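You operate a simulated robot arm through the tools that you are given. There is no shell and no other tool. Be economical: measure what you need, move in short steps, check, and stop when the job is done.

You are at the controls of a simulated robot arm. One attempt, no reset.

## Task
Gauge the black capsule and seat it in the cut-out of that size.
Fine: use the size gauge and slide it shut again at the end.

Only the result counts: the job must be done as asked and must still hold three seconds after the hand-in. Knocking over, shifting, dropping, spilling or breaking anything else fails it.

## Robot
A 7-joint arm with a two-finger parallel gripper, fixed in place. Base frame: the origin is at the foot of the arm, x ahead of it, y to its left, z up. Lengths are in m, angles in rad, forces in N, time in s.
With the tool pointing down near the work surface it reaches from about 0.3 to 0.7 m from the base axis. Its first joint turns from -1.152 to 1.152 rad. Payload 1.57 kg.
Tool frame: the origin (TCP) lies between the finger pads and is the grasp point; the fingertips stand 0.03 m ahead of it; z points along the fingers, y is the line along which they close. Largest opening 0.11 m; finger width 0.024, thickness 0.012; the body of the gripper, 0.048 by 0.112 m, starts 0.078 m behind the TCP.
Orientation is that of the tool frame in the base frame, as a unit quaternion [w, x, y, z]. With the fingers straight down and closing along the base's y, the tool's x points along the base's -x, its y along +y and its z along -z.

## Interface
- The arm moves only by the tool play_rows. Its argument "plan" is a list that holds one entry, the list of rows, each a list of 7 numbers: the gripper command, from -1 (shut) to 1 (fully open), values between in proportion, then the shift along the tool's x, y, z in m, then the turn, a rotation vector about the tool's x, y, z in rad. In form: [[[gripper, x, y, z, ax, ay, az], ...]]. A call has 1 to 12 rows; each row is the pose to reach, as a shift and turn from the pose commanded when the call began, along the tool's axes at that moment. Rows are played at 5 a second. More than 0.05 m and 0.15 rad between two rows, or a gripper value outside its range, and nothing of the call is played. A pose out of reach is approached as far as the arm can. The call stops where the force on the tool passes 90 N (or 10 N more than at its start, if that is more) or the arm is blocked; 0.2 s more then pass. The fingers move at their own pace (about 0.108 m/s each) and stop on an object; they squeeze with about 42 N. The grip force told is the motor's: it shows also when the fingers shut on nothing. Time passes only in rows, and 0.2 s behind the last, so rows that repeat a pose let the fingers close. The reply holds the time, the measured pose of the TCP, the force on the tool along the base axes, the opening and the grip force, in the units named above and with some noise.
- Cameras (640 x 400 px; columns grow to the right, rows downward): "scene" is fixed at [0.1704, -0.4143, 1.3804]; the picture's right is [0.61, -0.80, 0.00], its down [-0.62, -0.48, -0.62] and it looks along [0.49, 0.38, -0.78] (base axes); focal length 374 px, centre (320, 200). "wrist" rides on the gripper at [-0.036, 0, -0.08] in the tool frame; the picture's right is [0.00, -1.00, 0.00], its down [0.97, 0.00, -0.24] and it looks along [0.24, 0.00, 0.97] (tool axes); focal length 218 px, centre (320, 200). There is no depth. A picture from a camera that has moved, and an enlarged one, comes with that camera's place and axes in the base frame and with its lens.
- snapshot(camera): a new picture of that camera. The clock stands still meanwhile.
- enlarge(camera, box): a new picture of the part [left, top, right, bottom] of that camera's present view, enlarged. The clock stands still meanwhile.
- hand_in(): hands the job in; it is judged then, once.

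Work in short steps. Places have to be worked out from the pictures, the camera data and where the tool is seen: move nearer, look again, correct. Check each grasp and each placing, and mend what went wrong. You have 120 turns and 84 pictures in all, those below and enlarged ones among them. Open the gripper and draw the arm clear of the work before you hand the job in, unless the task says otherwise; then end with one line.

The tools are called after ">>>" by a JSON object that holds its "name" and its "arguments". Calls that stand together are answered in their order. play_rows: Moves the arm, as the interface text tells. Its arguments: {"type":"object","properties":{"plan":{"type":"array","items":{"type":"array","items":{"type":"array","items":{"type":"number"}}}}},"required":["plan"]} The other tools are called the same way: snapshot (camera) takes a picture; enlarge (camera, box) takes an enlarged picture of a part of a camera's view; hand_in () hands the job in.

At the start:

```text
time: 0.0
eef_pos: [0.3802, 0.0205, 0.9634]
orientation: [-0.001, 0.0, 1.0, 0.0]
ft_force: [0.2, 0.4, 0.0]
grip_width: 0.1099
grasp_force: 0.1
```

scene: 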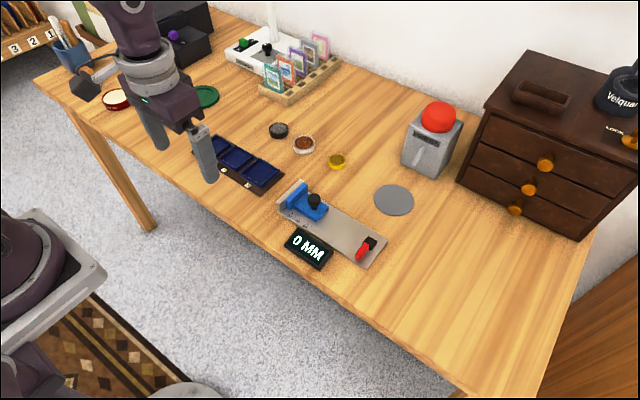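
wrist: 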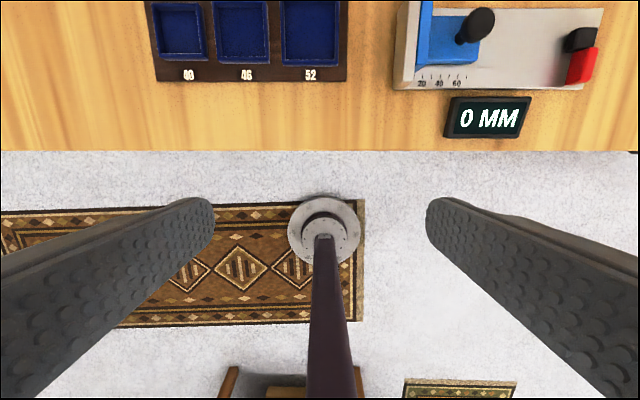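

I see a sliding gauge with a display, a tray with cut-outs (40/46/52), and several small round objects. I enlarge these parts of the view.

>>> {"name": "enlarge", "arguments": {"camera": "scene", "box": [180, 110, 400, 270]}}

>>> {"name": "enlarge", "arguments": {"camera": "wrist", "box": [140, 0, 640, 150]}}

>>> {"name": "enlarge", "arguments": {"camera": "scene", "box": [40, 0, 340, 140]}}

```text
2.50 times, centred on (290, 190) of scene
camera zoom: at [0.1704, -0.4143, 1.3804], right [0.61, -0.8, 0.0], down [-0.62, -0.48, -0.62], along [0.49, 0.38, -0.78], focal length 936 px, centre (395, 225)
```

zoom: 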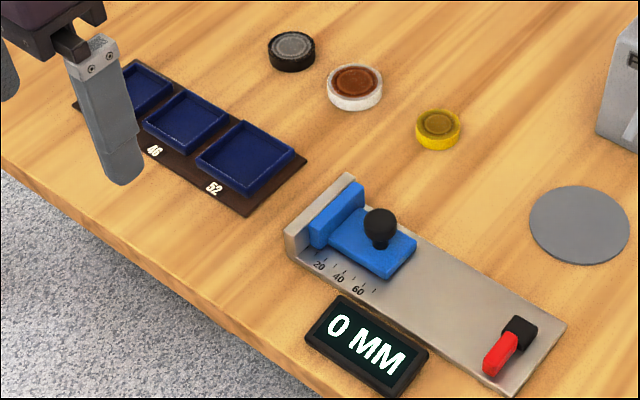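

```text
1.28 times, centred on (390, 75) of wrist
camera zoom: at [0.4151, 0.0203, 1.0437], right [0.0, -1.0, 0.0], down [-0.97, 0.0, 0.24], along [-0.24, 0.0, -0.97], focal length 279 px, centre (230, 360)
```

zoom: 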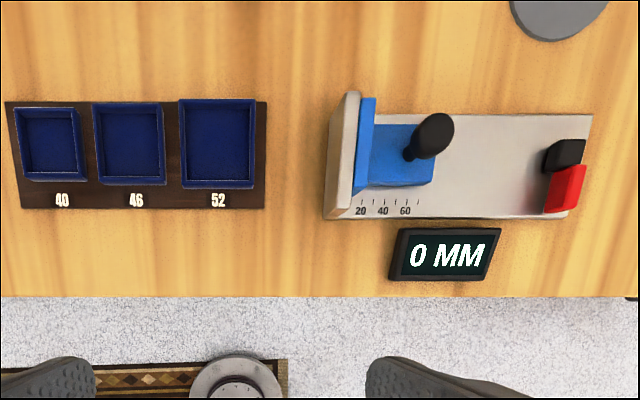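

```text
2.13 times, centred on (190, 70) of scene
camera zoom: at [0.1704, -0.4143, 1.3804], right [0.61, -0.8, 0.0], down [-0.62, -0.48, -0.62], along [0.49, 0.38, -0.78], focal length 799 px, centre (597, 477)
```

zoom: 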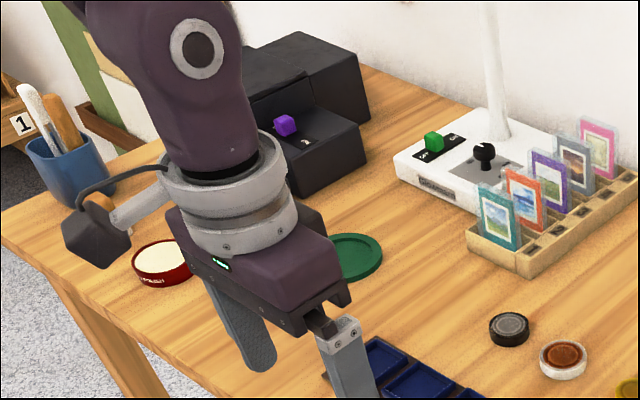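

The capsules are black, white and yellow. The gauge runs along −y, its fixed wall near y≈-0.07 and its slider knob near (0.52,-0.12). I move over it for a better look, especially at the red lever.

>>> {"name": "play_rows", "arguments": {"plan": [[[1, -0.03, -0.035, 0, 0, 0, 0], [1, -0.06, -0.07, 0, 0, 0, 0], [1, -0.09, -0.105, 0, 0, 0, 0], [1, -0.12, -0.16, 0, 0, 0, 0], [1, -0.12, -0.16, 0, 0, 0, 0]]]}}

>>> {"name": "snapshot", "arguments": {"camera": "wrist"}}

>>> {"name": "snapshot", "arguments": {"camera": "scene"}}

```text
refused: row 4 steps farther than a row can; nothing moved
```

```text
78 pictures are left
camera wrist: at [0.4151, 0.0203, 1.0437], right [0.0, -1.0, 0.0], down [-0.97, 0.0, 0.24], along [-0.24, 0.0, -0.97], focal length 218 px, centre (320, 200)
```

wrist: 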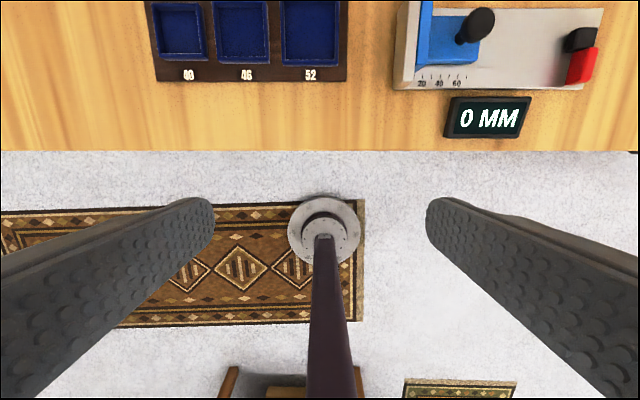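

```text
77 pictures are left
```

scene: 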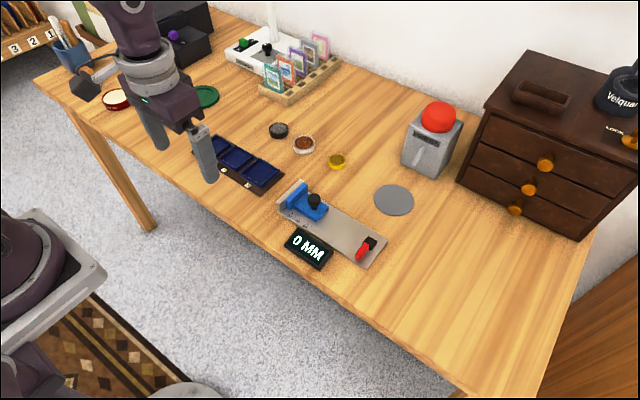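

The last step was too long and the call was refused, so I redo it with smaller steps.

>>> {"name": "play_rows", "arguments": {"plan": [[[1, -0.02, -0.03, 0, 0, 0, 0], [1, -0.04, -0.06, 0, 0, 0, 0], [1, -0.06, -0.09, 0, 0, 0, 0], [1, -0.08, -0.12, 0, 0, 0, 0], [1, -0.1, -0.15, 0, 0, 0, 0], [1, -0.12, -0.16, 0, 0, 0, 0], [1, -0.12, -0.16, 0, 0, 0, 0]]]}}

>>> {"name": "snapshot", "arguments": {"camera": "wrist"}}

```text
time: 1.6
eef_pos: [0.5, -0.1393, 0.9638]
orientation: [-0.001, 0.0, 1.0, -0.001]
ft_force: [-0.2, -0.1, -0.5]
grip_width: 0.1103
grasp_force: 0.1
```

```text
76 pictures are left
camera wrist: at [0.5352, -0.1391, 1.044], right [0.0, -1.0, 0.0], down [-0.97, 0.0, 0.24], along [-0.24, 0.0, -0.97], focal length 218 px, centre (320, 200)
```

wrist: 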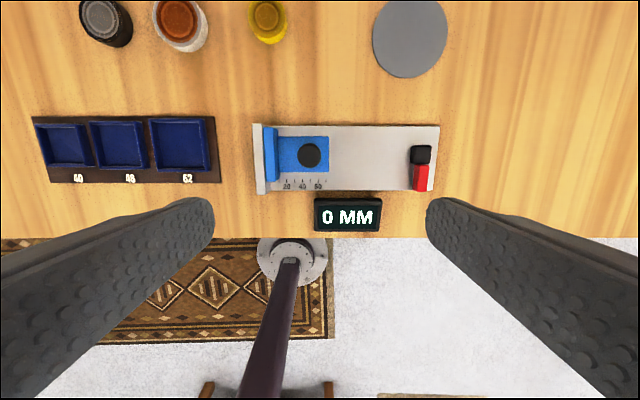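

>>> {"name": "enlarge", "arguments": {"camera": "wrist", "box": [240, 110, 450, 240]}}

>>> {"name": "enlarge", "arguments": {"camera": "wrist", "box": [20, 0, 300, 190]}}

>>> {"name": "enlarge", "arguments": {"camera": "scene", "box": [270, 170, 400, 275]}}

```text
3.05 times, centred on (345, 175) of wrist
camera zoom: at [0.5352, -0.1391, 1.044], right [0.0, -1.0, 0.0], down [-0.97, 0.0, 0.24], along [-0.24, 0.0, -0.97], focal length 665 px, centre (244, 276)
```

zoom: 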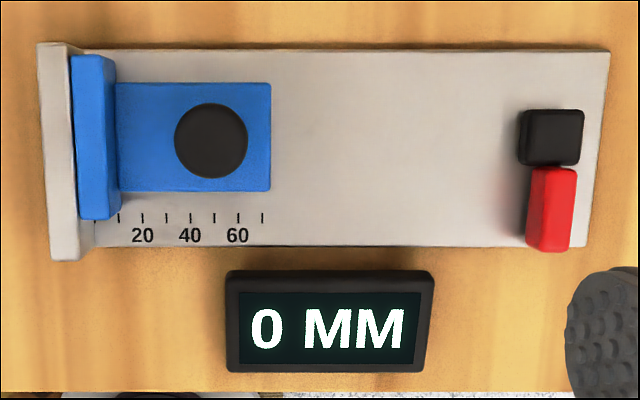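

```text
2.11 times, centred on (160, 95) of wrist
camera zoom: at [0.5352, -0.1391, 1.044], right [0.0, -1.0, 0.0], down [-0.97, 0.0, 0.24], along [-0.24, 0.0, -0.97], focal length 460 px, centre (657, 421)
```

zoom: 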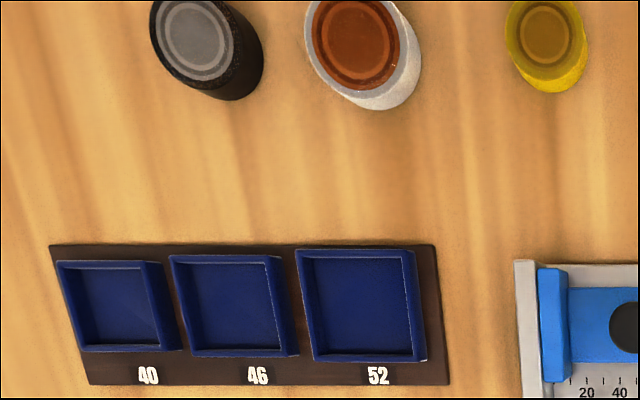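

```text
3.81 times, centred on (335, 222) of scene
camera zoom: at [0.1704, -0.4143, 1.3804], right [0.61, -0.8, 0.0], down [-0.62, -0.48, -0.62], along [0.49, 0.38, -0.78], focal length 1426 px, centre (263, 114)
```

zoom: 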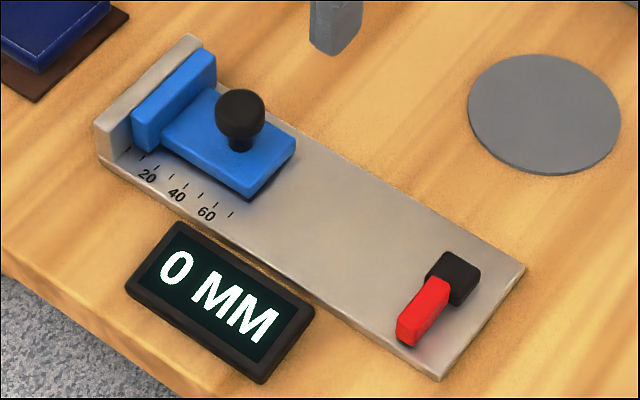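

The gauge slides along y, with its zero at y≈-0.077 and its wall about 0.80 high. The knob is near (0.526,-0.127), its top at z≈0.82. I turn the tool 90° so the fingers close along x and line it up over the knob.

>>> {"name": "play_rows", "arguments": {"plan": [[[0, -0.01, 0.004, 0, 0, 0, 0.1428], [0, -0.02, 0.008, 0, 0, 0, 0.2856], [0, -0.026, 0.012, 0, 0, 0, 0.4284], [0, -0.026, 0.012, 0, 0, 0, 0.5712], [0, -0.026, 0.012, 0, 0, 0, 0.714], [0, -0.026, 0.012, 0, 0, 0, 0.8568], [0, -0.026, 0.012, 0, 0, 0, 0.9996], [0, -0.026, 0.012, 0, 0, 0, 1.1424], [0, -0.026, 0.012, 0, 0, 0, 1.2852], [0, -0.026, 0.012, 0, 0, 0, 1.428], [0, -0.026, 0.012, 0, 0, 0, 1.5708], [0, -0.026, 0.012, 0, 0, 0, 1.5708]]]}}

>>> {"name": "snapshot", "arguments": {"camera": "wrist"}}

```text
time: 4.2
eef_pos: [0.5258, -0.1275, 0.963]
orientation: [0.0, 0.709, 0.706, -0.001]
ft_force: [-0.6, 0.6, -0.8]
grip_width: 0.0552
grasp_force: 0.0
```

```text
72 pictures are left
camera wrist: at [0.525, -0.1634, 1.0437], right [-1.0, 0.0, 0.0], down [0.0, 0.97, 0.24], along [0.0, 0.24, -0.97], focal length 218 px, centre (320, 200)
```

wrist: 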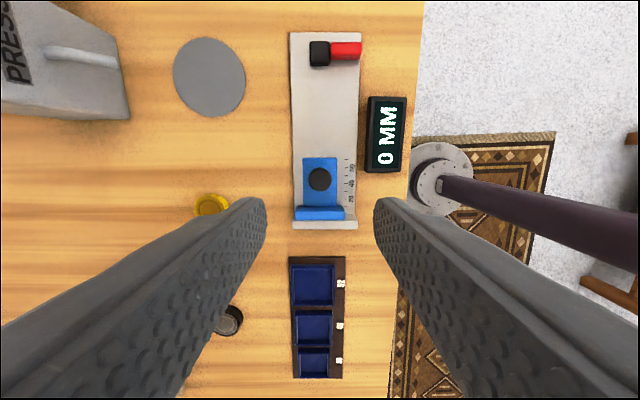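

The knob reads (0.525,-0.129), right between the fingers. I go down to about z=0.824 and close on it.

>>> {"name": "play_rows", "arguments": {"plan": [[[0, 0, 0, 0.045, 0, 0, 0], [0, 0, 0, 0.09, 0, 0, 0], [0, 0, 0, 0.12, 0, 0, 0], [0, 0, 0, 0.139, 0, 0, 0], [0, 0, 0, 0.139, 0, 0, 0]]]}}

>>> {"name": "enlarge", "arguments": {"camera": "scene", "box": [260, 130, 420, 280]}}

```text
time: 5.4
eef_pos: [0.5267, -0.1268, 0.8235]
orientation: [0.001, 0.707, 0.707, 0.001]
ft_force: [-0.4, -0.2, 0.4]
grip_width: 0.0551
grasp_force: 0.1
```

```text
2.67 times, centred on (340, 205) of scene
camera zoom: at [0.1704, -0.4143, 1.3804], right [0.61, -0.8, 0.0], down [-0.62, -0.48, -0.62], along [0.49, 0.38, -0.78], focal length 998 px, centre (267, 187)
```

zoom: 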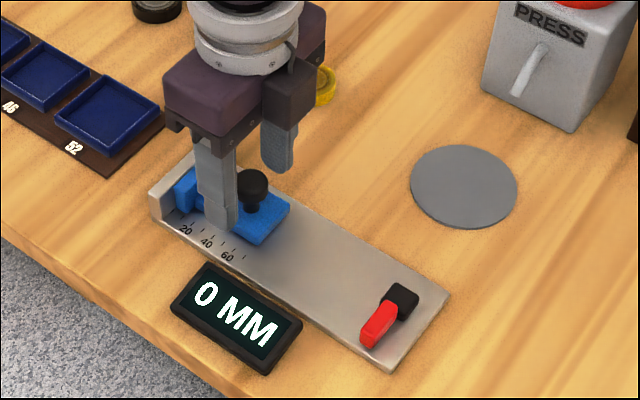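

The fingers stand on either side of the knob, so I close them.

>>> {"name": "play_rows", "arguments": {"plan": [[[-1, 0, 0, 0, 0, 0, 0], [-1, 0, 0, 0, 0, 0, 0], [-1, 0, 0, 0, 0, 0, 0]]]}}

>>> {"name": "enlarge", "arguments": {"camera": "scene", "box": [260, 130, 420, 280]}}

```text
time: 6.2
eef_pos: [0.5258, -0.1262, 0.8234]
orientation: [0.0, 0.707, 0.707, 0.0]
ft_force: [2.8, -0.4, -5.3]
grip_width: 0.0252
grasp_force: 37.1
```

```text
2.67 times, centred on (340, 205) of scene
camera zoom: at [0.1706, -0.4143, 1.3804], right [0.61, -0.8, 0.0], down [-0.62, -0.48, -0.62], along [0.49, 0.38, -0.78], focal length 998 px, centre (267, 187)
```

zoom: 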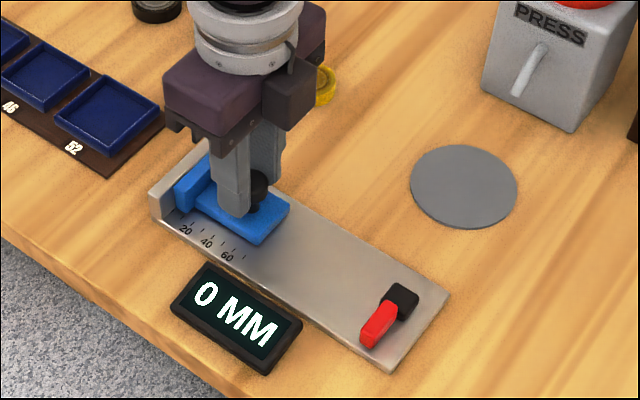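

I have the knob at 25 mm wide. I slide gently toward −y to see if it moves.

>>> {"name": "play_rows", "arguments": {"plan": [[[-1, -0.005, 0, 0, 0, 0, 0], [-1, -0.01, 0, 0, 0, 0, 0], [-1, -0.015, 0, 0, 0, 0, 0], [-1, -0.02, 0, 0, 0, 0, 0]]]}}

>>> {"name": "enlarge", "arguments": {"camera": "scene", "box": [260, 130, 420, 280]}}

```text
time: 7.2
eef_pos: [0.5256, -0.1475, 0.8245]
orientation: [0.0, 0.707, 0.707, 0.0]
ft_force: [2.0, 1.2, -9.1]
grip_width: 0.0254
grasp_force: 36.6
```

```text
2.67 times, centred on (340, 205) of scene
camera zoom: at [0.1706, -0.4143, 1.3804], right [0.61, -0.8, 0.0], down [-0.62, -0.48, -0.62], along [0.49, 0.38, -0.78], focal length 998 px, centre (267, 187)
```

zoom: 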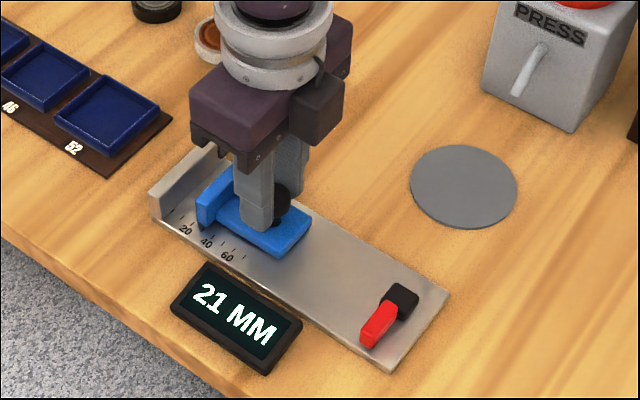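

It slides freely and the display tracks (21 mm). I go on opening to about 68 mm.

>>> {"name": "play_rows", "arguments": {"plan": [[[-1, -0.01, 0, 0, 0, 0, 0], [-1, -0.02, 0, 0, 0, 0, 0], [-1, -0.03, 0, 0, 0, 0, 0], [-1, -0.04, 0, 0, 0, 0, 0], [-1, -0.047, 0, 0, 0, 0, 0], [-1, -0.047, 0, 0, 0, 0, 0]]]}}

>>> {"name": "enlarge", "arguments": {"camera": "scene", "box": [260, 130, 420, 280]}}

```text
time: 8.6
eef_pos: [0.5247, -0.1949, 0.8246]
orientation: [0.001, 0.707, 0.708, 0.0]
ft_force: [2.0, -0.5, -10.1]
grip_width: 0.0255
grasp_force: 36.8
```

```text
2.67 times, centred on (340, 205) of scene
camera zoom: at [0.1706, -0.4144, 1.3804], right [0.61, -0.8, 0.0], down [-0.62, -0.48, -0.62], along [0.49, 0.38, -0.78], focal length 998 px, centre (267, 187)
```

zoom: 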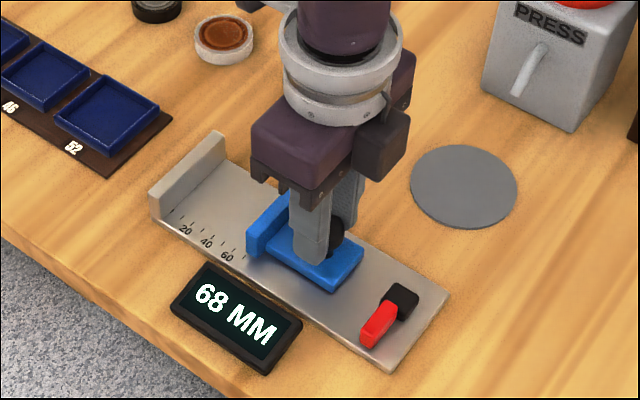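

It reads 68 mm. I release the knob, rise, and move toward the black capsule.

>>> {"name": "play_rows", "arguments": {"plan": [[[0, 0, 0, 0, 0, 0, 0], [0, 0, 0, 0, 0, 0, 0], [0, 0, 0, -0.045, 0, 0, 0], [0, 0, 0, -0.09, 0, 0, 0], [0, 0.03, 0.015, -0.125, 0, 0, 0], [0, 0.07, 0.03, -0.125, 0, 0, 0], [0, 0.11, 0.045, -0.125, 0, 0, 0], [0, 0.15, 0.06, -0.125, 0, 0, 0], [0, 0.19, 0.08, -0.125, 0, 0, 0], [0.3, 0.23, 0.1, -0.125, 0, 0, 0], [0.3, 0.26, 0.12, -0.125, 0, 0, 0], [0.3, 0.26, 0.12, -0.125, 0, 0, 0]]]}}

>>> {"name": "snapshot", "arguments": {"camera": "wrist"}}

>>> {"name": "snapshot", "arguments": {"camera": "scene"}}

```text
time: 11.2
eef_pos: [0.6456, 0.0651, 0.9492]
orientation: [0.0, 0.707, 0.707, 0.0]
ft_force: [0.2, 0.1, 0.4]
grip_width: 0.0716
grasp_force: 0.0
```

```text
67 pictures are left
camera wrist: at [0.6446, 0.0296, 1.0297], right [-1.0, 0.0, 0.0], down [0.0, 0.97, 0.24], along [0.0, 0.24, -0.97], focal length 218 px, centre (320, 200)
```

wrist: 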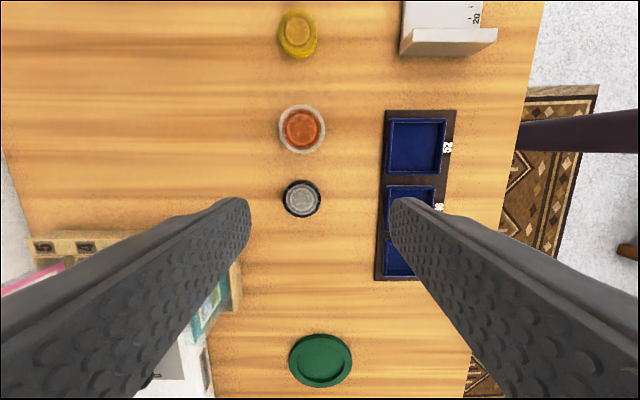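

```text
66 pictures are left
```

scene: 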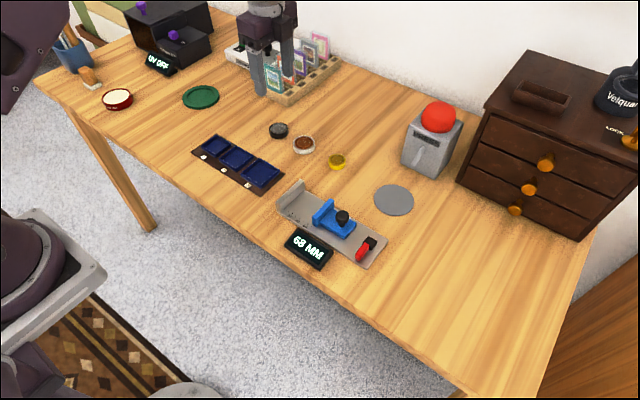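

The black capsule reads about (0.665,0.090). I enlarge the view to measure its centre and height.

>>> {"name": "enlarge", "arguments": {"camera": "wrist", "box": [260, 160, 340, 240]}}

>>> {"name": "enlarge", "arguments": {"camera": "scene", "box": [250, 105, 350, 170]}}

>>> {"name": "enlarge", "arguments": {"camera": "wrist", "box": [360, 90, 480, 290]}}

```text
5.00 times, centred on (300, 200) of wrist
camera zoom: at [0.6446, 0.0296, 1.0297], right [-1.0, 0.0, 0.0], down [0.0, 0.97, 0.24], along [0.0, 0.24, -0.97], focal length 1091 px, centre (420, 200)
```

zoom: 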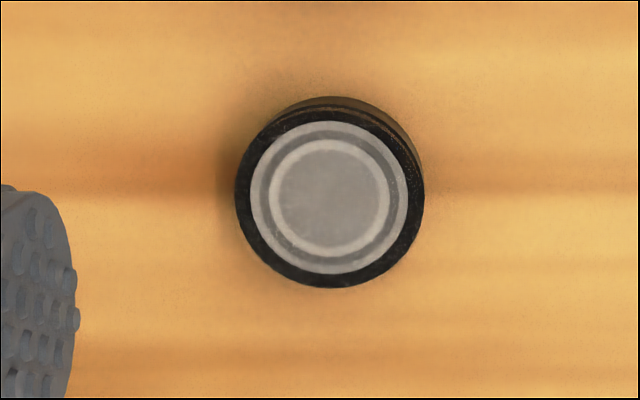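

```text
6.15 times, centred on (300, 138) of scene
camera zoom: at [0.1705, -0.4143, 1.3804], right [0.61, -0.8, 0.0], down [-0.62, -0.48, -0.62], along [0.49, 0.38, -0.78], focal length 2304 px, centre (443, 585)
```

zoom: 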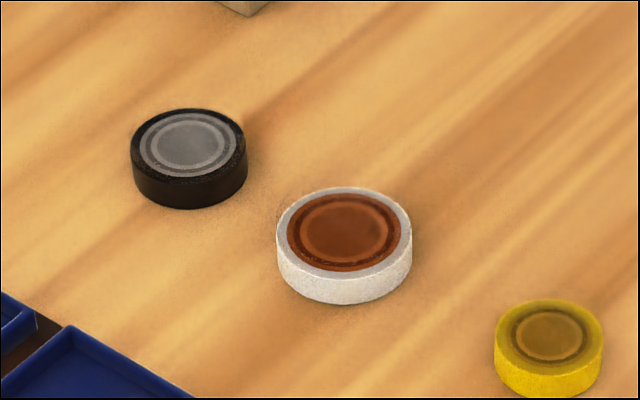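

```text
2.00 times, centred on (420, 190) of wrist
camera zoom: at [0.6446, 0.0296, 1.0297], right [-1.0, 0.0, 0.0], down [0.0, 0.97, 0.24], along [0.0, 0.24, -0.97], focal length 436 px, centre (120, 220)
```

zoom: 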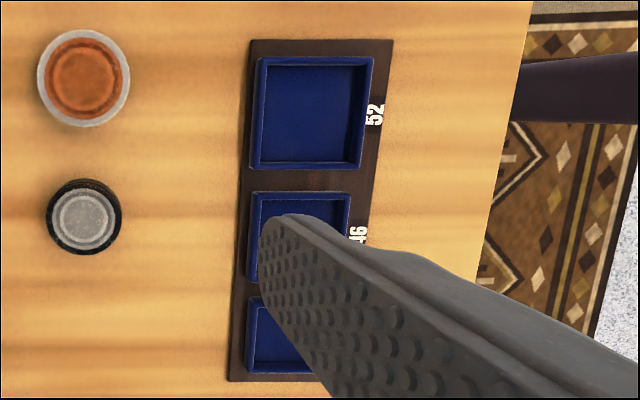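

The capsule centre is about (0.666,0.091), its diameter roughly 44 mm, its top near z=0.778. I move over it and go down to z=0.799 for a shallow grip.

>>> {"name": "play_rows", "arguments": {"plan": [[[0.3, 0.026, 0.0206, 0, 0, 0, 0], [0.3, 0.026, 0.0206, 0.04, 0, 0, 0], [0.3, 0.026, 0.0206, 0.08, 0, 0, 0], [0.3, 0.026, 0.0206, 0.12, 0, 0, 0], [0.3, 0.026, 0.0206, 0.15, 0, 0, 0], [0.3, 0.026, 0.0206, 0.15, 0, 0, 0]]]}}

>>> {"name": "snapshot", "arguments": {"camera": "wrist"}}

>>> {"name": "enlarge", "arguments": {"camera": "scene", "box": [230, 80, 350, 170]}}

```text
time: 12.6
eef_pos: [0.6653, 0.0917, 0.7998]
orientation: [0.0, 0.707, 0.707, -0.001]
ft_force: [0.1, 0.4, -0.5]
grip_width: 0.0716
grasp_force: 0.1
```

```text
62 pictures are left
camera wrist: at [0.6655, 0.0551, 0.8804], right [-1.0, 0.0, 0.0], down [0.0, 0.97, 0.24], along [0.0, 0.24, -0.97], focal length 218 px, centre (320, 200)
```

wrist: 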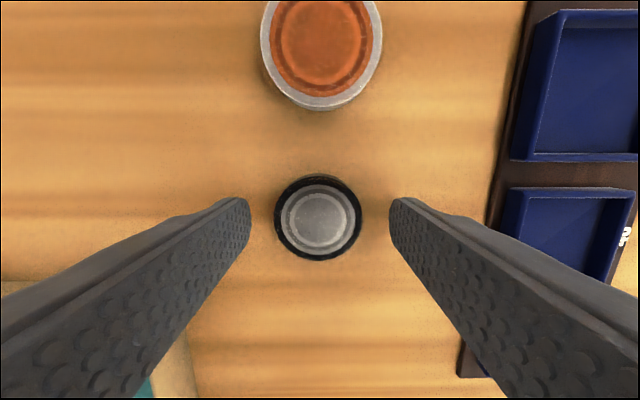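

```text
4.44 times, centred on (290, 125) of scene
camera zoom: at [0.1704, -0.4143, 1.3804], right [0.61, -0.8, 0.0], down [-0.62, -0.48, -0.62], along [0.49, 0.38, -0.78], focal length 1664 px, centre (453, 533)
```

zoom: 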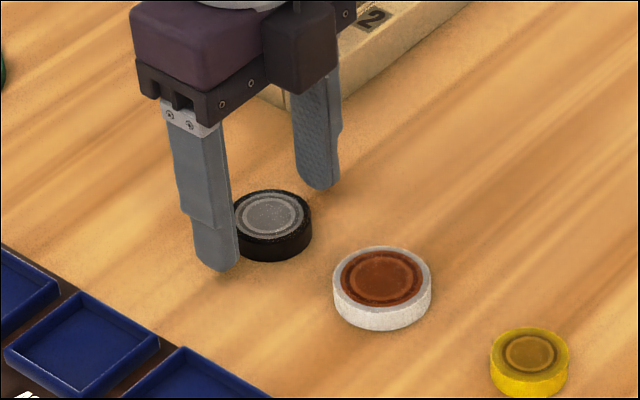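

The capsule is centred but about 2.5 mm toward −y of the TCP. I nudge that way, go 3 mm lower, and close.

>>> {"name": "play_rows", "arguments": {"plan": [[[0.3, -0.0025, 0, 0.003, 0, 0, 0], [-1, -0.0025, 0, 0.003, 0, 0, 0], [-1, -0.0025, 0, 0.003, 0, 0, 0], [-1, -0.0025, 0, 0.003, 0, 0, 0]]]}}

>>> {"name": "snapshot", "arguments": {"camera": "wrist"}}

```text
time: 13.6
eef_pos: [0.6659, 0.0885, 0.7973]
orientation: [0.0, 0.707, 0.707, 0.001]
ft_force: [-0.4, 0.3, 0.6]
grip_width: 0.0445
grasp_force: 41.8
```

```text
60 pictures are left
camera wrist: at [0.6655, 0.0525, 0.8774], right [-1.0, 0.0, 0.0], down [0.0, 0.97, 0.24], along [0.0, 0.24, -0.97], focal length 218 px, centre (320, 200)
```

wrist: 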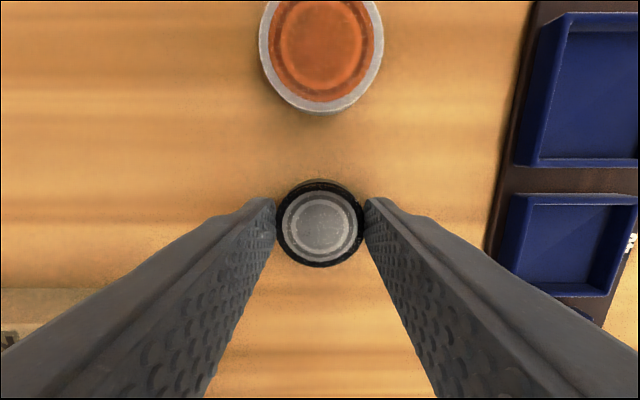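

I hold the capsule; the fingers read about 44.5 mm. I lift and carry it above the gauge gap, to (0.523,-0.111).

>>> {"name": "play_rows", "arguments": {"plan": [[[-1, 0, 0, -0.04, 0, 0, 0], [-1, 0, 0, -0.08, 0, 0, 0], [-1, -0.01, -0.01, -0.1, 0, 0, 0], [-1, -0.04, -0.03, -0.1, 0, 0, 0], [-1, -0.07, -0.05, -0.1, 0, 0, 0], [-1, -0.1, -0.07, -0.1, 0, 0, 0], [-1, -0.13, -0.09, -0.1, 0, 0, 0], [-1, -0.16, -0.11, -0.1, 0, 0, 0], [-1, -0.185, -0.13, -0.1, 0, 0, 0], [-1, -0.1995, -0.143, -0.1, 0, 0, 0], [-1, -0.1995, -0.143, -0.1, 0, 0, 0]]]}}

>>> {"name": "snapshot", "arguments": {"camera": "wrist"}}

>>> {"name": "enlarge", "arguments": {"camera": "scene", "box": [230, 110, 410, 280]}}

```text
time: 16.0
eef_pos: [0.5226, -0.1105, 0.8961]
orientation: [0.0, 0.707, 0.708, 0.001]
ft_force: [0.2, -0.3, -1.0]
grip_width: 0.0442
grasp_force: 42.1
```

```text
59 pictures are left
camera wrist: at [0.5231, -0.1471, 0.9766], right [-1.0, 0.0, 0.0], down [0.0, 0.97, 0.24], along [0.0, 0.24, -0.97], focal length 218 px, centre (320, 200)
```

wrist: 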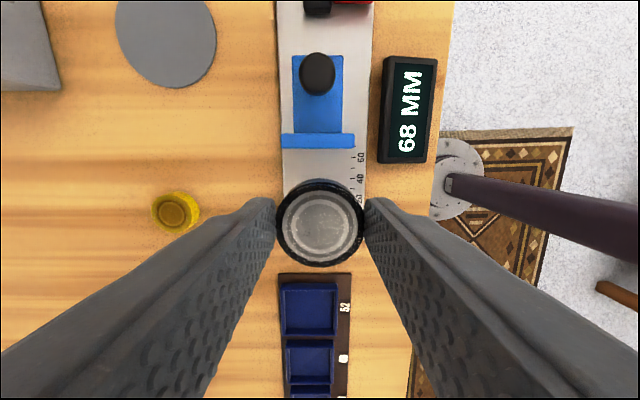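

```text
2.35 times, centred on (320, 195) of scene
camera zoom: at [0.1704, -0.4143, 1.3804], right [0.61, -0.8, 0.0], down [-0.62, -0.48, -0.62], along [0.49, 0.38, -0.78], focal length 881 px, centre (320, 212)
```

zoom: 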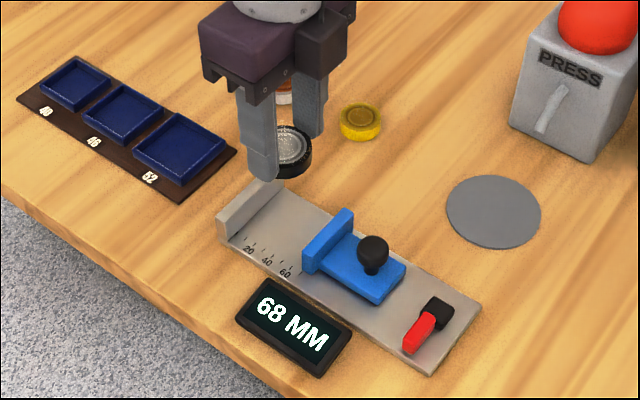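

The gauge still reads 68 mm and the capsule is centred over the gap. I lower it to just above the plate.

>>> {"name": "play_rows", "arguments": {"plan": [[[-1, 0, 0, 0.03, 0, 0, 0], [-1, 0, 0, 0.06, 0, 0, 0], [-1, 0, 0, 0.08, 0, 0, 0], [-1, 0, 0, 0.08, 0, 0, 0]]]}}

>>> {"name": "enlarge", "arguments": {"camera": "scene", "box": [260, 150, 400, 270]}}

>>> {"name": "snapshot", "arguments": {"camera": "wrist"}}

```text
time: 17.0
eef_pos: [0.5233, -0.1112, 0.8152]
orientation: [0.0, 0.707, 0.707, 0.001]
ft_force: [-0.9, 0.4, 0.6]
grip_width: 0.0442
grasp_force: 41.7
```

```text
3.33 times, centred on (330, 210) of scene
camera zoom: at [0.1705, -0.4143, 1.3804], right [0.61, -0.8, 0.0], down [-0.62, -0.48, -0.62], along [0.49, 0.38, -0.78], focal length 1248 px, centre (287, 167)
```

zoom: 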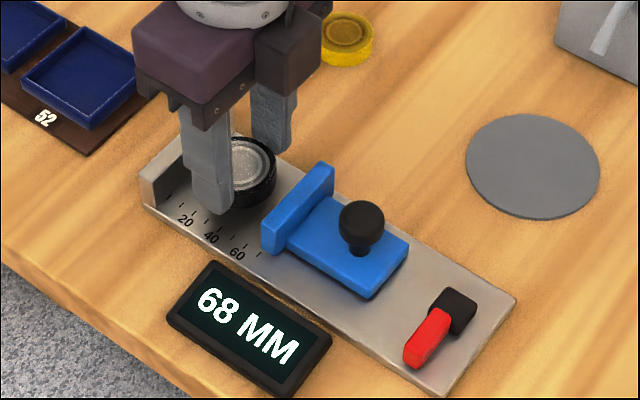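

```text
56 pictures are left
camera wrist: at [0.5231, -0.147, 0.8956], right [-1.0, 0.0, 0.0], down [0.0, 0.97, 0.24], along [0.0, 0.24, -0.97], focal length 218 px, centre (320, 200)
```

wrist: 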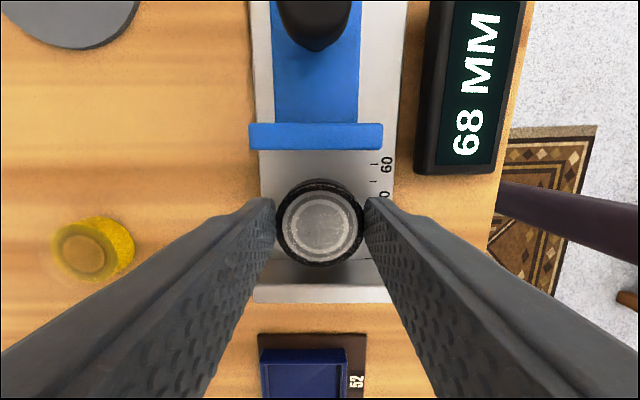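

It is clear of both the wall and the jaw. I lower in small steps and watch the force.

>>> {"name": "play_rows", "arguments": {"plan": [[[-1, 0, 0, 0.003, 0, 0, 0], [-1, 0, 0, 0.006, 0, 0, 0], [-1, 0, 0, 0.008, 0, 0, 0]]]}}

```text
time: 17.8
eef_pos: [0.5234, -0.1111, 0.8072]
orientation: [0.0, 0.707, 0.707, 0.0]
ft_force: [-0.9, -1.3, -1.1]
grip_width: 0.0441
grasp_force: 41.8
```

>>> {"name": "play_rows", "arguments": {"plan": [[[-1, 0, 0, 0.001, 0, 0, 0], [-1, 0, 0, 0.002, 0, 0, 0]]]}}

>>> {"name": "enlarge", "arguments": {"camera": "scene", "box": [270, 160, 350, 230]}}

```text
time: 18.4
eef_pos: [0.5232, -0.1122, 0.8073]
orientation: [0.0, 0.706, 0.708, 0.0]
ft_force: [-0.4, -0.2, -0.7]
grip_width: 0.0443
grasp_force: 42.0
```

```text
5.71 times, centred on (310, 195) of scene
camera zoom: at [0.1705, -0.4143, 1.3804], right [0.61, -0.8, 0.0], down [-0.62, -0.48, -0.62], along [0.49, 0.38, -0.78], focal length 2139 px, centre (377, 229)
```

zoom: 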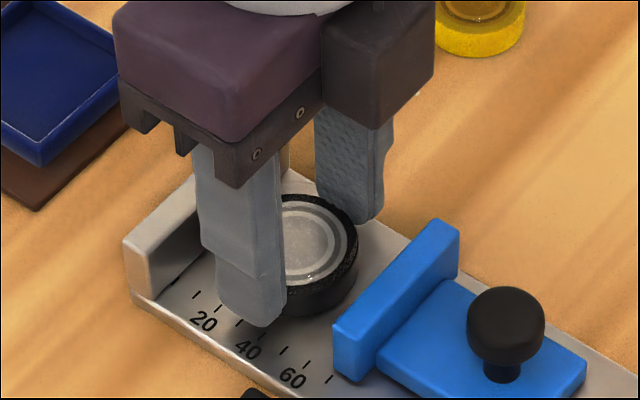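

No contact yet. I go on lowering gently.

>>> {"name": "play_rows", "arguments": {"plan": [[[-1, 0, 0, 0.001, 0, 0, 0], [-1, 0, 0, 0.002, 0, 0, 0], [-1, 0, 0, 0.002, 0, 0, 0]]]}}

```text
time: 19.2
eef_pos: [0.5245, -0.1113, 0.8048]
orientation: [0.001, 0.707, 0.707, 0.001]
ft_force: [-3.2, 1.7, 21.2]
grip_width: 0.0442
grasp_force: 42.2
```

There is 21 N of contact, so the capsule is on the plate. I release with a limited opening and rise.

>>> {"name": "play_rows", "arguments": {"plan": [[[0.2, 0, 0, -0.001, 0, 0, 0], [0.2, 0, 0, -0.001, 0, 0, 0], [0.2, 0, 0, -0.03, 0, 0, 0], [0.2, 0, 0, -0.06, 0, 0, 0], [0, -0.03, 0, -0.08, 0, 0, 0], [0, -0.06, 0, -0.08, 0, 0, 0], [0, -0.083, 0, -0.08, 0, 0, 0], [0, -0.083, 0, -0.08, 0, 0, 0]]]}}

>>> {"name": "snapshot", "arguments": {"camera": "wrist"}}

>>> {"name": "enlarge", "arguments": {"camera": "scene", "box": [260, 150, 400, 270]}}

```text
time: 21.0
eef_pos: [0.5239, -0.1946, 0.8845]
orientation: [0.0, 0.707, 0.707, 0.001]
ft_force: [-0.5, 0.8, 0.2]
grip_width: 0.0549
grasp_force: 0.2
```

```text
54 pictures are left
camera wrist: at [0.5229, -0.2304, 0.965], right [-1.0, 0.0, 0.0], down [0.0, 0.97, 0.24], along [0.0, 0.24, -0.97], focal length 218 px, centre (320, 200)
```

wrist: 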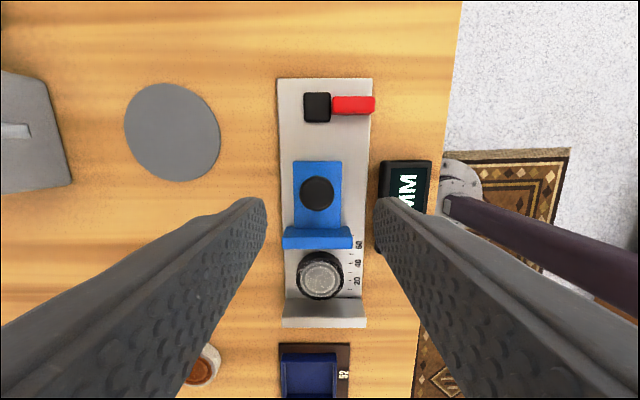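

```text
3.33 times, centred on (330, 210) of scene
camera zoom: at [0.1704, -0.4143, 1.3804], right [0.61, -0.8, 0.0], down [-0.62, -0.48, -0.62], along [0.49, 0.38, -0.78], focal length 1248 px, centre (287, 167)
```

zoom: 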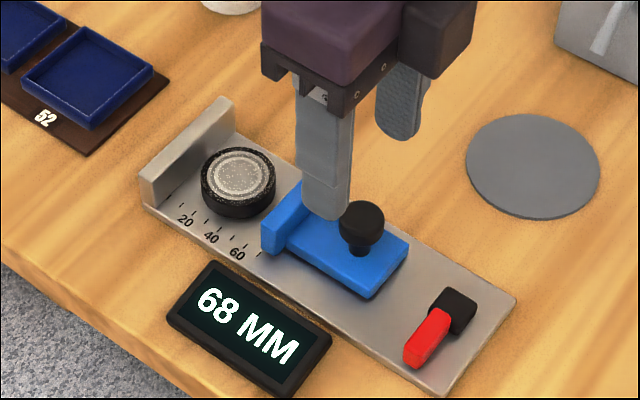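

The capsule is in the gap. I go down on the knob again, grip it and start sliding toward the wall.

>>> {"name": "play_rows", "arguments": {"plan": [[[0, 0, 0, 0.03, 0, 0, 0], [0, 0, 0, 0.0605, 0, 0, 0], [0, 0, 0, 0.0605, 0, 0, 0], [-1, 0, 0, 0.0605, 0, 0, 0], [-1, 0, 0, 0.0605, 0, 0, 0], [-1, 0, 0, 0.0605, 0, 0, 0], [-1, 0.005, 0, 0.0605, 0, 0, 0], [-1, 0.01, 0, 0.0605, 0, 0, 0], [-1, 0.014, 0, 0.0605, 0, 0, 0], [-1, 0.018, 0, 0.0605, 0, 0, 0]]]}}

>>> {"name": "enlarge", "arguments": {"camera": "scene", "box": [260, 150, 400, 270]}}

```text
time: 23.2
eef_pos: [0.5259, -0.1768, 0.8245]
orientation: [0.002, 0.707, 0.707, 0.0]
ft_force: [29.1, -1.0, 6.8]
grip_width: 0.0253
grasp_force: 36.4
```

```text
3.33 times, centred on (330, 210) of scene
camera zoom: at [0.171, -0.4143, 1.3804], right [0.61, -0.8, 0.0], down [-0.62, -0.48, -0.62], along [0.49, 0.38, -0.78], focal length 1248 px, centre (287, 167)
```

zoom: 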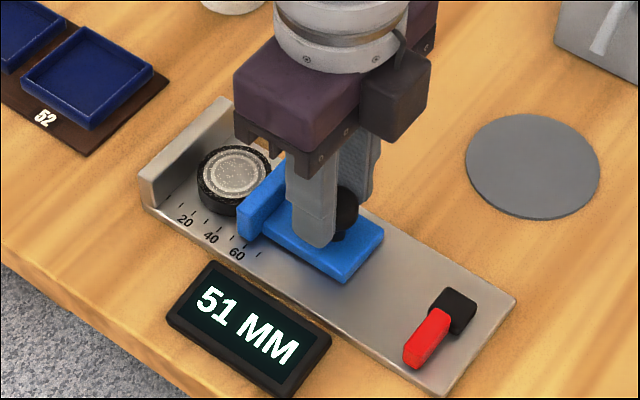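

It reads 51 mm. The 29 N sideways load shows that my x is about 2 mm short of the knob's line, so I correct that and go on gently.

>>> {"name": "play_rows", "arguments": {"plan": [[[-1, 0, 0.002, 0, 0, 0, 0], [-1, 0.002, 0.002, 0, 0, 0, 0], [-1, 0.004, 0.002, 0, 0, 0, 0], [-1, 0.0055, 0.002, 0, 0, 0, 0]]]}}

>>> {"name": "enlarge", "arguments": {"camera": "scene", "box": [260, 150, 400, 270]}}

```text
time: 24.2
eef_pos: [0.5254, -0.1708, 0.8243]
orientation: [0.002, 0.707, 0.707, 0.0]
ft_force: [16.0, -3.2, 24.9]
grip_width: 0.0253
grasp_force: 36.8
```

```text
3.33 times, centred on (330, 210) of scene
camera zoom: at [0.1704, -0.4143, 1.3805], right [0.61, -0.8, 0.0], down [-0.62, -0.48, -0.62], along [0.49, 0.38, -0.78], focal length 1248 px, centre (287, 167)
```

zoom: 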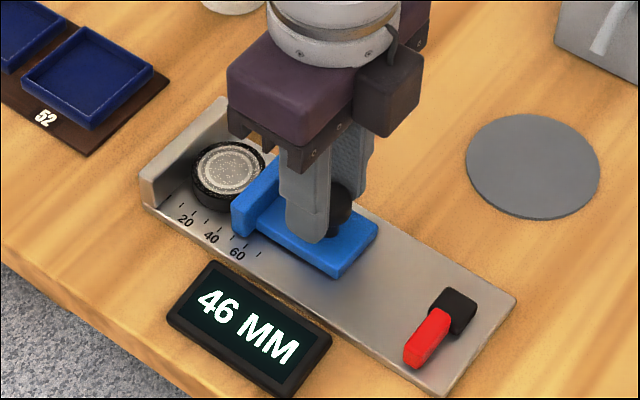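

It reads 46 mm, but I cannot yet tell whether the capsule touches the wall. I push on in small steps, with a slight rise to ease the vertical force.

>>> {"name": "play_rows", "arguments": {"plan": [[[-1, 0.001, 0, -0.001, 0, 0, 0], [-1, 0.002, 0, -0.001, 0, 0, 0], [-1, 0.002, 0, -0.001, 0, 0, 0]]]}}

>>> {"name": "enlarge", "arguments": {"camera": "scene", "box": [260, 150, 400, 270]}}

>>> {"name": "snapshot", "arguments": {"camera": "wrist"}}

```text
time: 25.0
eef_pos: [0.526, -0.1711, 0.8243]
orientation: [0.001, 0.708, 0.706, -0.001]
ft_force: [16.5, -20.1, -5.3]
grip_width: 0.0254
grasp_force: 36.3
```

```text
3.33 times, centred on (330, 210) of scene
camera zoom: at [0.1709, -0.4149, 1.3802], right [0.61, -0.8, 0.0], down [-0.62, -0.47, -0.62], along [0.49, 0.38, -0.78], focal length 1248 px, centre (287, 167)
```

zoom: 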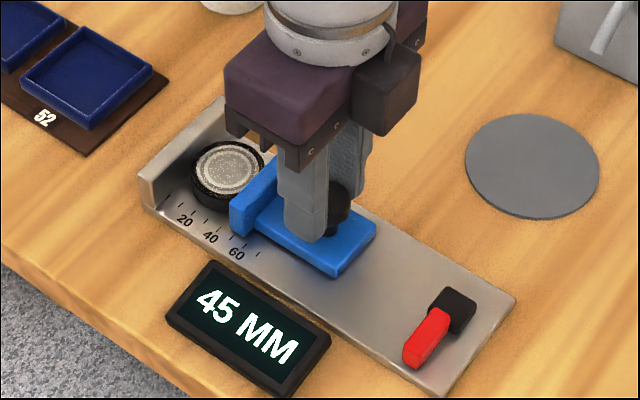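

```text
49 pictures are left
camera wrist: at [0.5249, -0.2059, 0.905], right [-1.0, 0.0, 0.0], down [0.0, 0.97, 0.24], along [0.0, 0.24, -0.97], focal length 218 px, centre (320, 200)
```

wrist: 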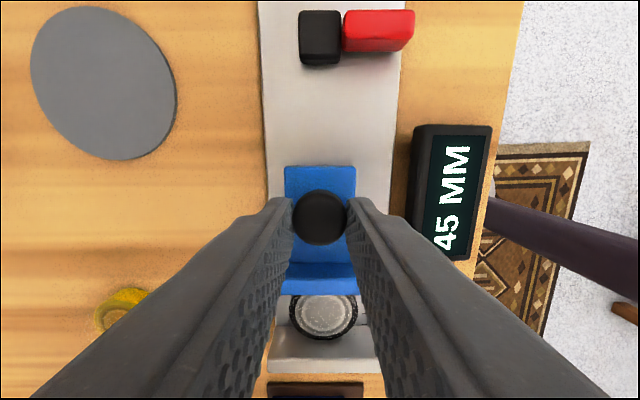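

Now −20 N along y suggests contact at 45 mm. I push 1 mm more to confirm the reading holds.

>>> {"name": "play_rows", "arguments": {"plan": [[[-1, 0.001, 0, 0, 0, 0, 0], [-1, 0.001, 0, 0, 0, 0, 0]]]}}

>>> {"name": "enlarge", "arguments": {"camera": "scene", "box": [280, 160, 350, 260]}}

>>> {"name": "enlarge", "arguments": {"camera": "wrist", "box": [250, 240, 400, 390]}}

```text
time: 25.6
eef_pos: [0.5251, -0.1699, 0.8261]
orientation: [0.002, 0.707, 0.707, 0.0]
ft_force: [9.5, -27.9, -5.8]
grip_width: 0.0255
grasp_force: 36.4
```

```text
4.00 times, centred on (315, 210) of scene
camera zoom: at [0.1708, -0.4149, 1.3802], right [0.61, -0.8, 0.0], down [-0.62, -0.47, -0.62], along [0.49, 0.38, -0.78], focal length 1498 px, centre (340, 160)
```

zoom: 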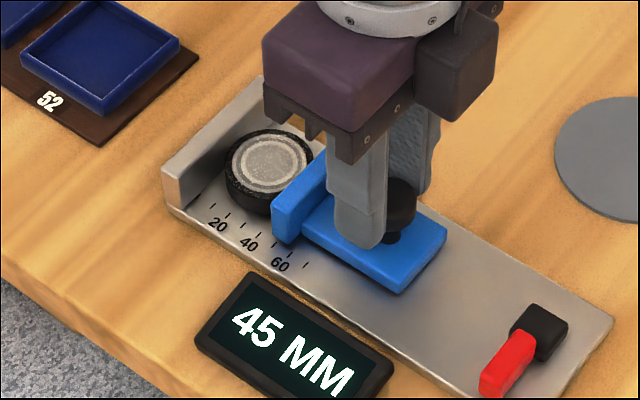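

```text
2.67 times, centred on (325, 315) of wrist
camera zoom: at [0.5249, -0.2046, 0.9054], right [-1.0, 0.0, 0.0], down [0.0, 0.97, 0.24], along [0.0, 0.24, -0.97], focal length 582 px, centre (307, -107)
```

zoom: 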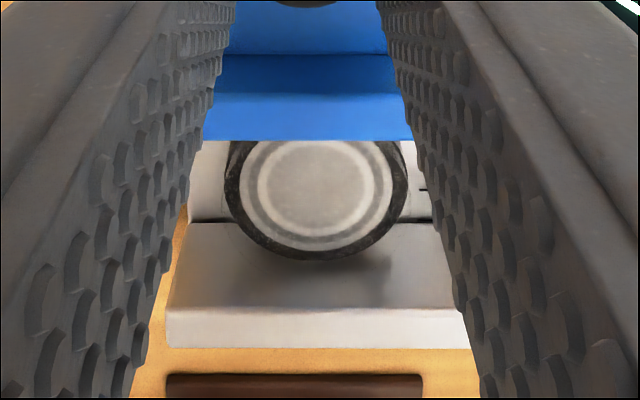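

The reading holds at 45 mm with 28 N on the jaw, and the capsule is against the wall. So it belongs in the 46 cut-out. I back the slider off to about 68 mm.

>>> {"name": "play_rows", "arguments": {"plan": [[[-1, -0.003, 0.0005, 0, 0, 0, 0], [-1, -0.008, 0.0005, 0, 0, 0, 0], [-1, -0.014, 0.0005, 0, 0, 0, 0], [-1, -0.02, 0.0005, 0, 0, 0, 0], [-1, -0.026, 0.0005, 0, 0, 0, 0], [-1, -0.026, 0.0005, 0, 0, 0, 0], [0, -0.026, 0.0005, 0, 0, 0, 0], [0, -0.026, 0.0005, 0, 0, 0, 0], [0, -0.026, 0.0005, -0.03, 0, 0, 0], [0.3, -0.026, 0.0005, -0.06, 0, 0, 0], [0.3, 0.015, 0, -0.06, 0, 0, 0], [0.3, 0.06, 0, -0.06, 0, 0, 0]]]}}

>>> {"name": "snapshot", "arguments": {"camera": "wrist"}}

>>> {"name": "enlarge", "arguments": {"camera": "scene", "box": [260, 150, 400, 270]}}

```text
time: 28.2
eef_pos: [0.5248, -0.1076, 0.8851]
orientation: [0.001, 0.707, 0.707, -0.001]
ft_force: [0.2, 0.8, -0.7]
grip_width: 0.0713
grasp_force: 0.1
```

```text
46 pictures are left
camera wrist: at [0.5243, -0.1433, 0.9652], right [-1.0, 0.0, 0.0], down [0.0, 0.97, 0.24], along [0.0, 0.24, -0.97], focal length 218 px, centre (320, 200)
```

wrist: 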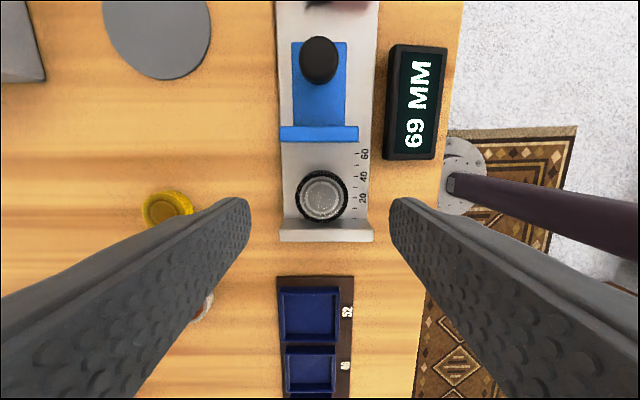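

```text
3.33 times, centred on (330, 210) of scene
camera zoom: at [0.1704, -0.4143, 1.3804], right [0.61, -0.8, 0.0], down [-0.62, -0.48, -0.62], along [0.49, 0.38, -0.78], focal length 1248 px, centre (287, 167)
```

zoom: 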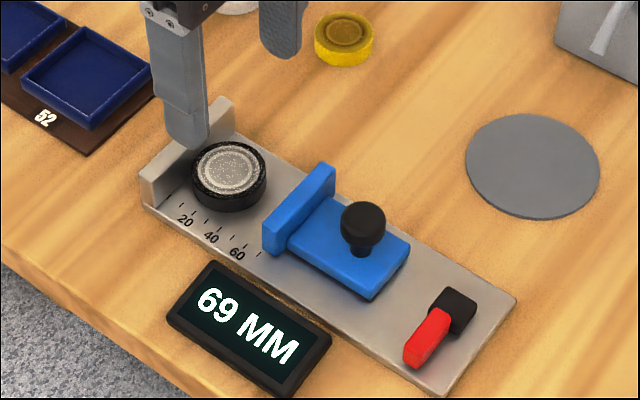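

The capsule stands near (0.523,-0.101) against the wall and the gauge is open at 69 mm. I go down and grip the capsule again.

>>> {"name": "play_rows", "arguments": {"plan": [[[0.3, 0.0065, -0.0015, 0, 0, 0, 0], [0.3, 0.0065, -0.0015, 0.03, 0, 0, 0], [0.3, 0.0065, -0.0015, 0.06, 0, 0, 0], [0.3, 0.0065, -0.0015, 0.0785, 0, 0, 0], [0.3, 0.0065, -0.0015, 0.0785, 0, 0, 0], [-1, 0.0065, -0.0015, 0.0785, 0, 0, 0], [-1, 0.0065, -0.0015, 0.0785, 0, 0, 0], [-1, 0.0065, -0.0015, 0.0785, 0, 0, 0]]]}}

>>> {"name": "snapshot", "arguments": {"camera": "wrist"}}

```text
time: 30.0
eef_pos: [0.5231, -0.0999, 0.8058]
orientation: [0.0, 0.708, 0.707, 0.0]
ft_force: [0.4, 0.5, 0.7]
grip_width: 0.0444
grasp_force: 41.6
```

```text
44 pictures are left
camera wrist: at [0.5231, -0.1358, 0.8868], right [-1.0, 0.0, 0.0], down [0.0, 0.97, 0.24], along [0.0, 0.24, -0.97], focal length 218 px, centre (320, 200)
```

wrist: 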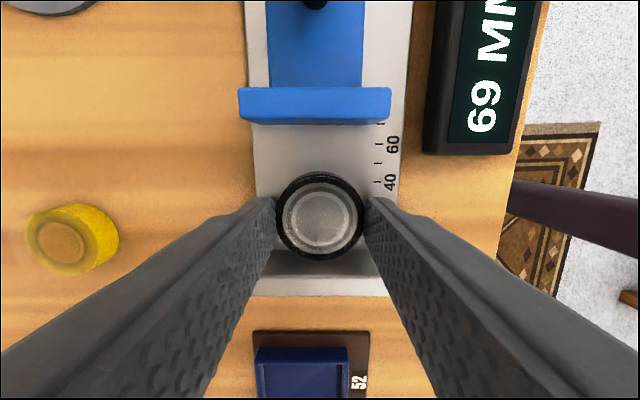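

I hold the capsule. I lift and move past the tray (to y≈0.17), so the tray shows unobstructed in the upper part of the wrist view.

>>> {"name": "play_rows", "arguments": {"plan": [[[-1, 0, 0, -0.03, 0, 0, 0], [-1, 0, 0, -0.065, 0, 0, 0], [-1, 0.01, 0, -0.095, 0, 0, 0], [-1, 0.05, 0.002, -0.095, 0, 0, 0], [-1, 0.09, 0.004, -0.095, 0, 0, 0], [-1, 0.13, 0.006, -0.095, 0, 0, 0], [-1, 0.17, 0.008, -0.095, 0, 0, 0], [-1, 0.21, 0.01, -0.095, 0, 0, 0], [-1, 0.245, 0.012, -0.095, 0, 0, 0], [-1, 0.27, 0.012, -0.095, 0, 0, 0], [-1, 0.27, 0.012, -0.095, 0, 0, 0]]]}}

>>> {"name": "snapshot", "arguments": {"camera": "wrist"}}

>>> {"name": "enlarge", "arguments": {"camera": "wrist", "box": [250, 20, 390, 200]}}

```text
time: 32.4
eef_pos: [0.5366, 0.168, 0.9012]
orientation: [0.0, 0.707, 0.707, 0.0]
ft_force: [-0.4, 0.1, 0.0]
grip_width: 0.0443
grasp_force: 42.1
```

```text
43 pictures are left
camera wrist: at [0.5349, 0.1327, 0.9819], right [-1.0, 0.0, 0.0], down [0.0, 0.97, 0.24], along [0.0, 0.24, -0.97], focal length 218 px, centre (320, 200)
```

wrist: 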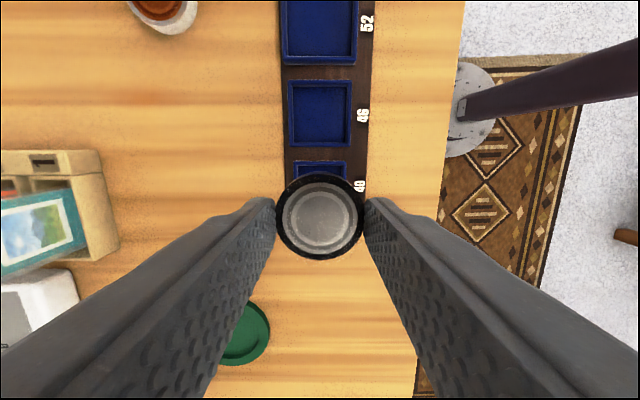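

```text
2.22 times, centred on (320, 110) of wrist
camera zoom: at [0.5349, 0.1327, 0.9819], right [-1.0, 0.0, 0.0], down [0.0, 0.97, 0.24], along [0.0, 0.24, -0.97], focal length 485 px, centre (320, 400)
```

zoom: 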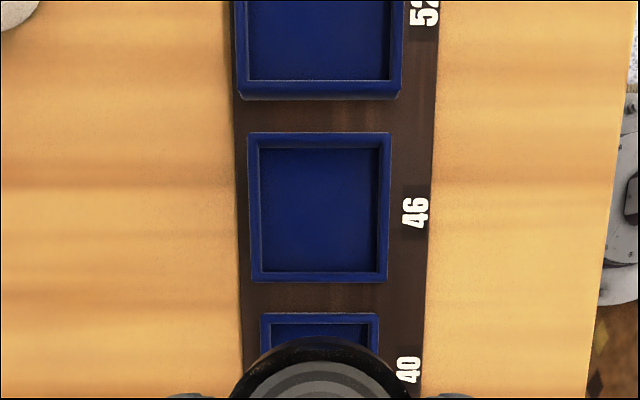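

The 46 pocket is centred near (0.535,0.105), about 48 mm inside. I enlarge the held capsule to get its offset from the tool.

>>> {"name": "enlarge", "arguments": {"camera": "wrist", "box": [260, 160, 380, 270]}}

>>> {"name": "enlarge", "arguments": {"camera": "scene", "box": [180, 60, 300, 200]}}

```text
3.64 times, centred on (320, 215) of wrist
camera zoom: at [0.5349, 0.1327, 0.9819], right [-1.0, 0.0, 0.0], down [0.0, 0.97, 0.24], along [0.0, 0.24, -0.97], focal length 794 px, centre (320, 146)
```

zoom: 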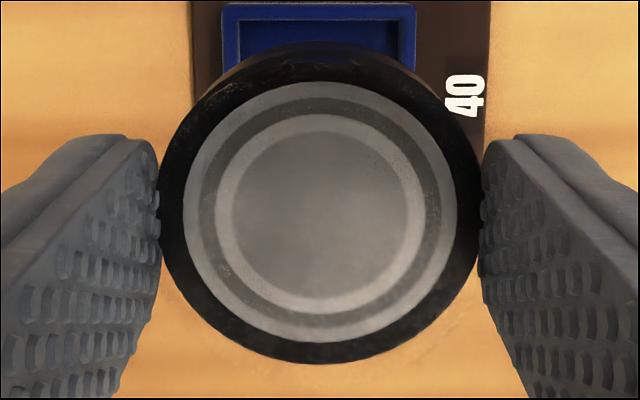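

```text
2.86 times, centred on (240, 130) of scene
camera zoom: at [0.1705, -0.4143, 1.3804], right [0.61, -0.8, 0.0], down [-0.62, -0.48, -0.62], along [0.49, 0.38, -0.78], focal length 1070 px, centre (549, 400)
```

zoom: 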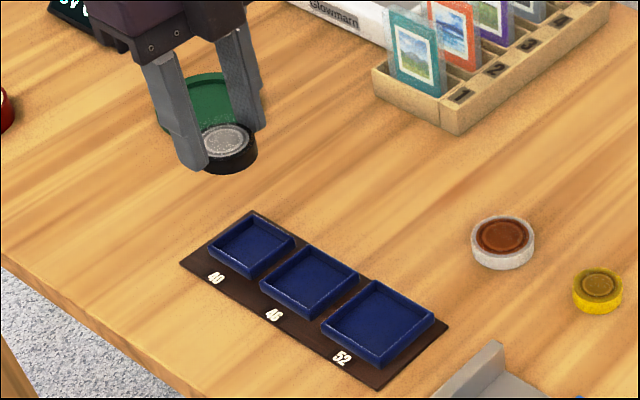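

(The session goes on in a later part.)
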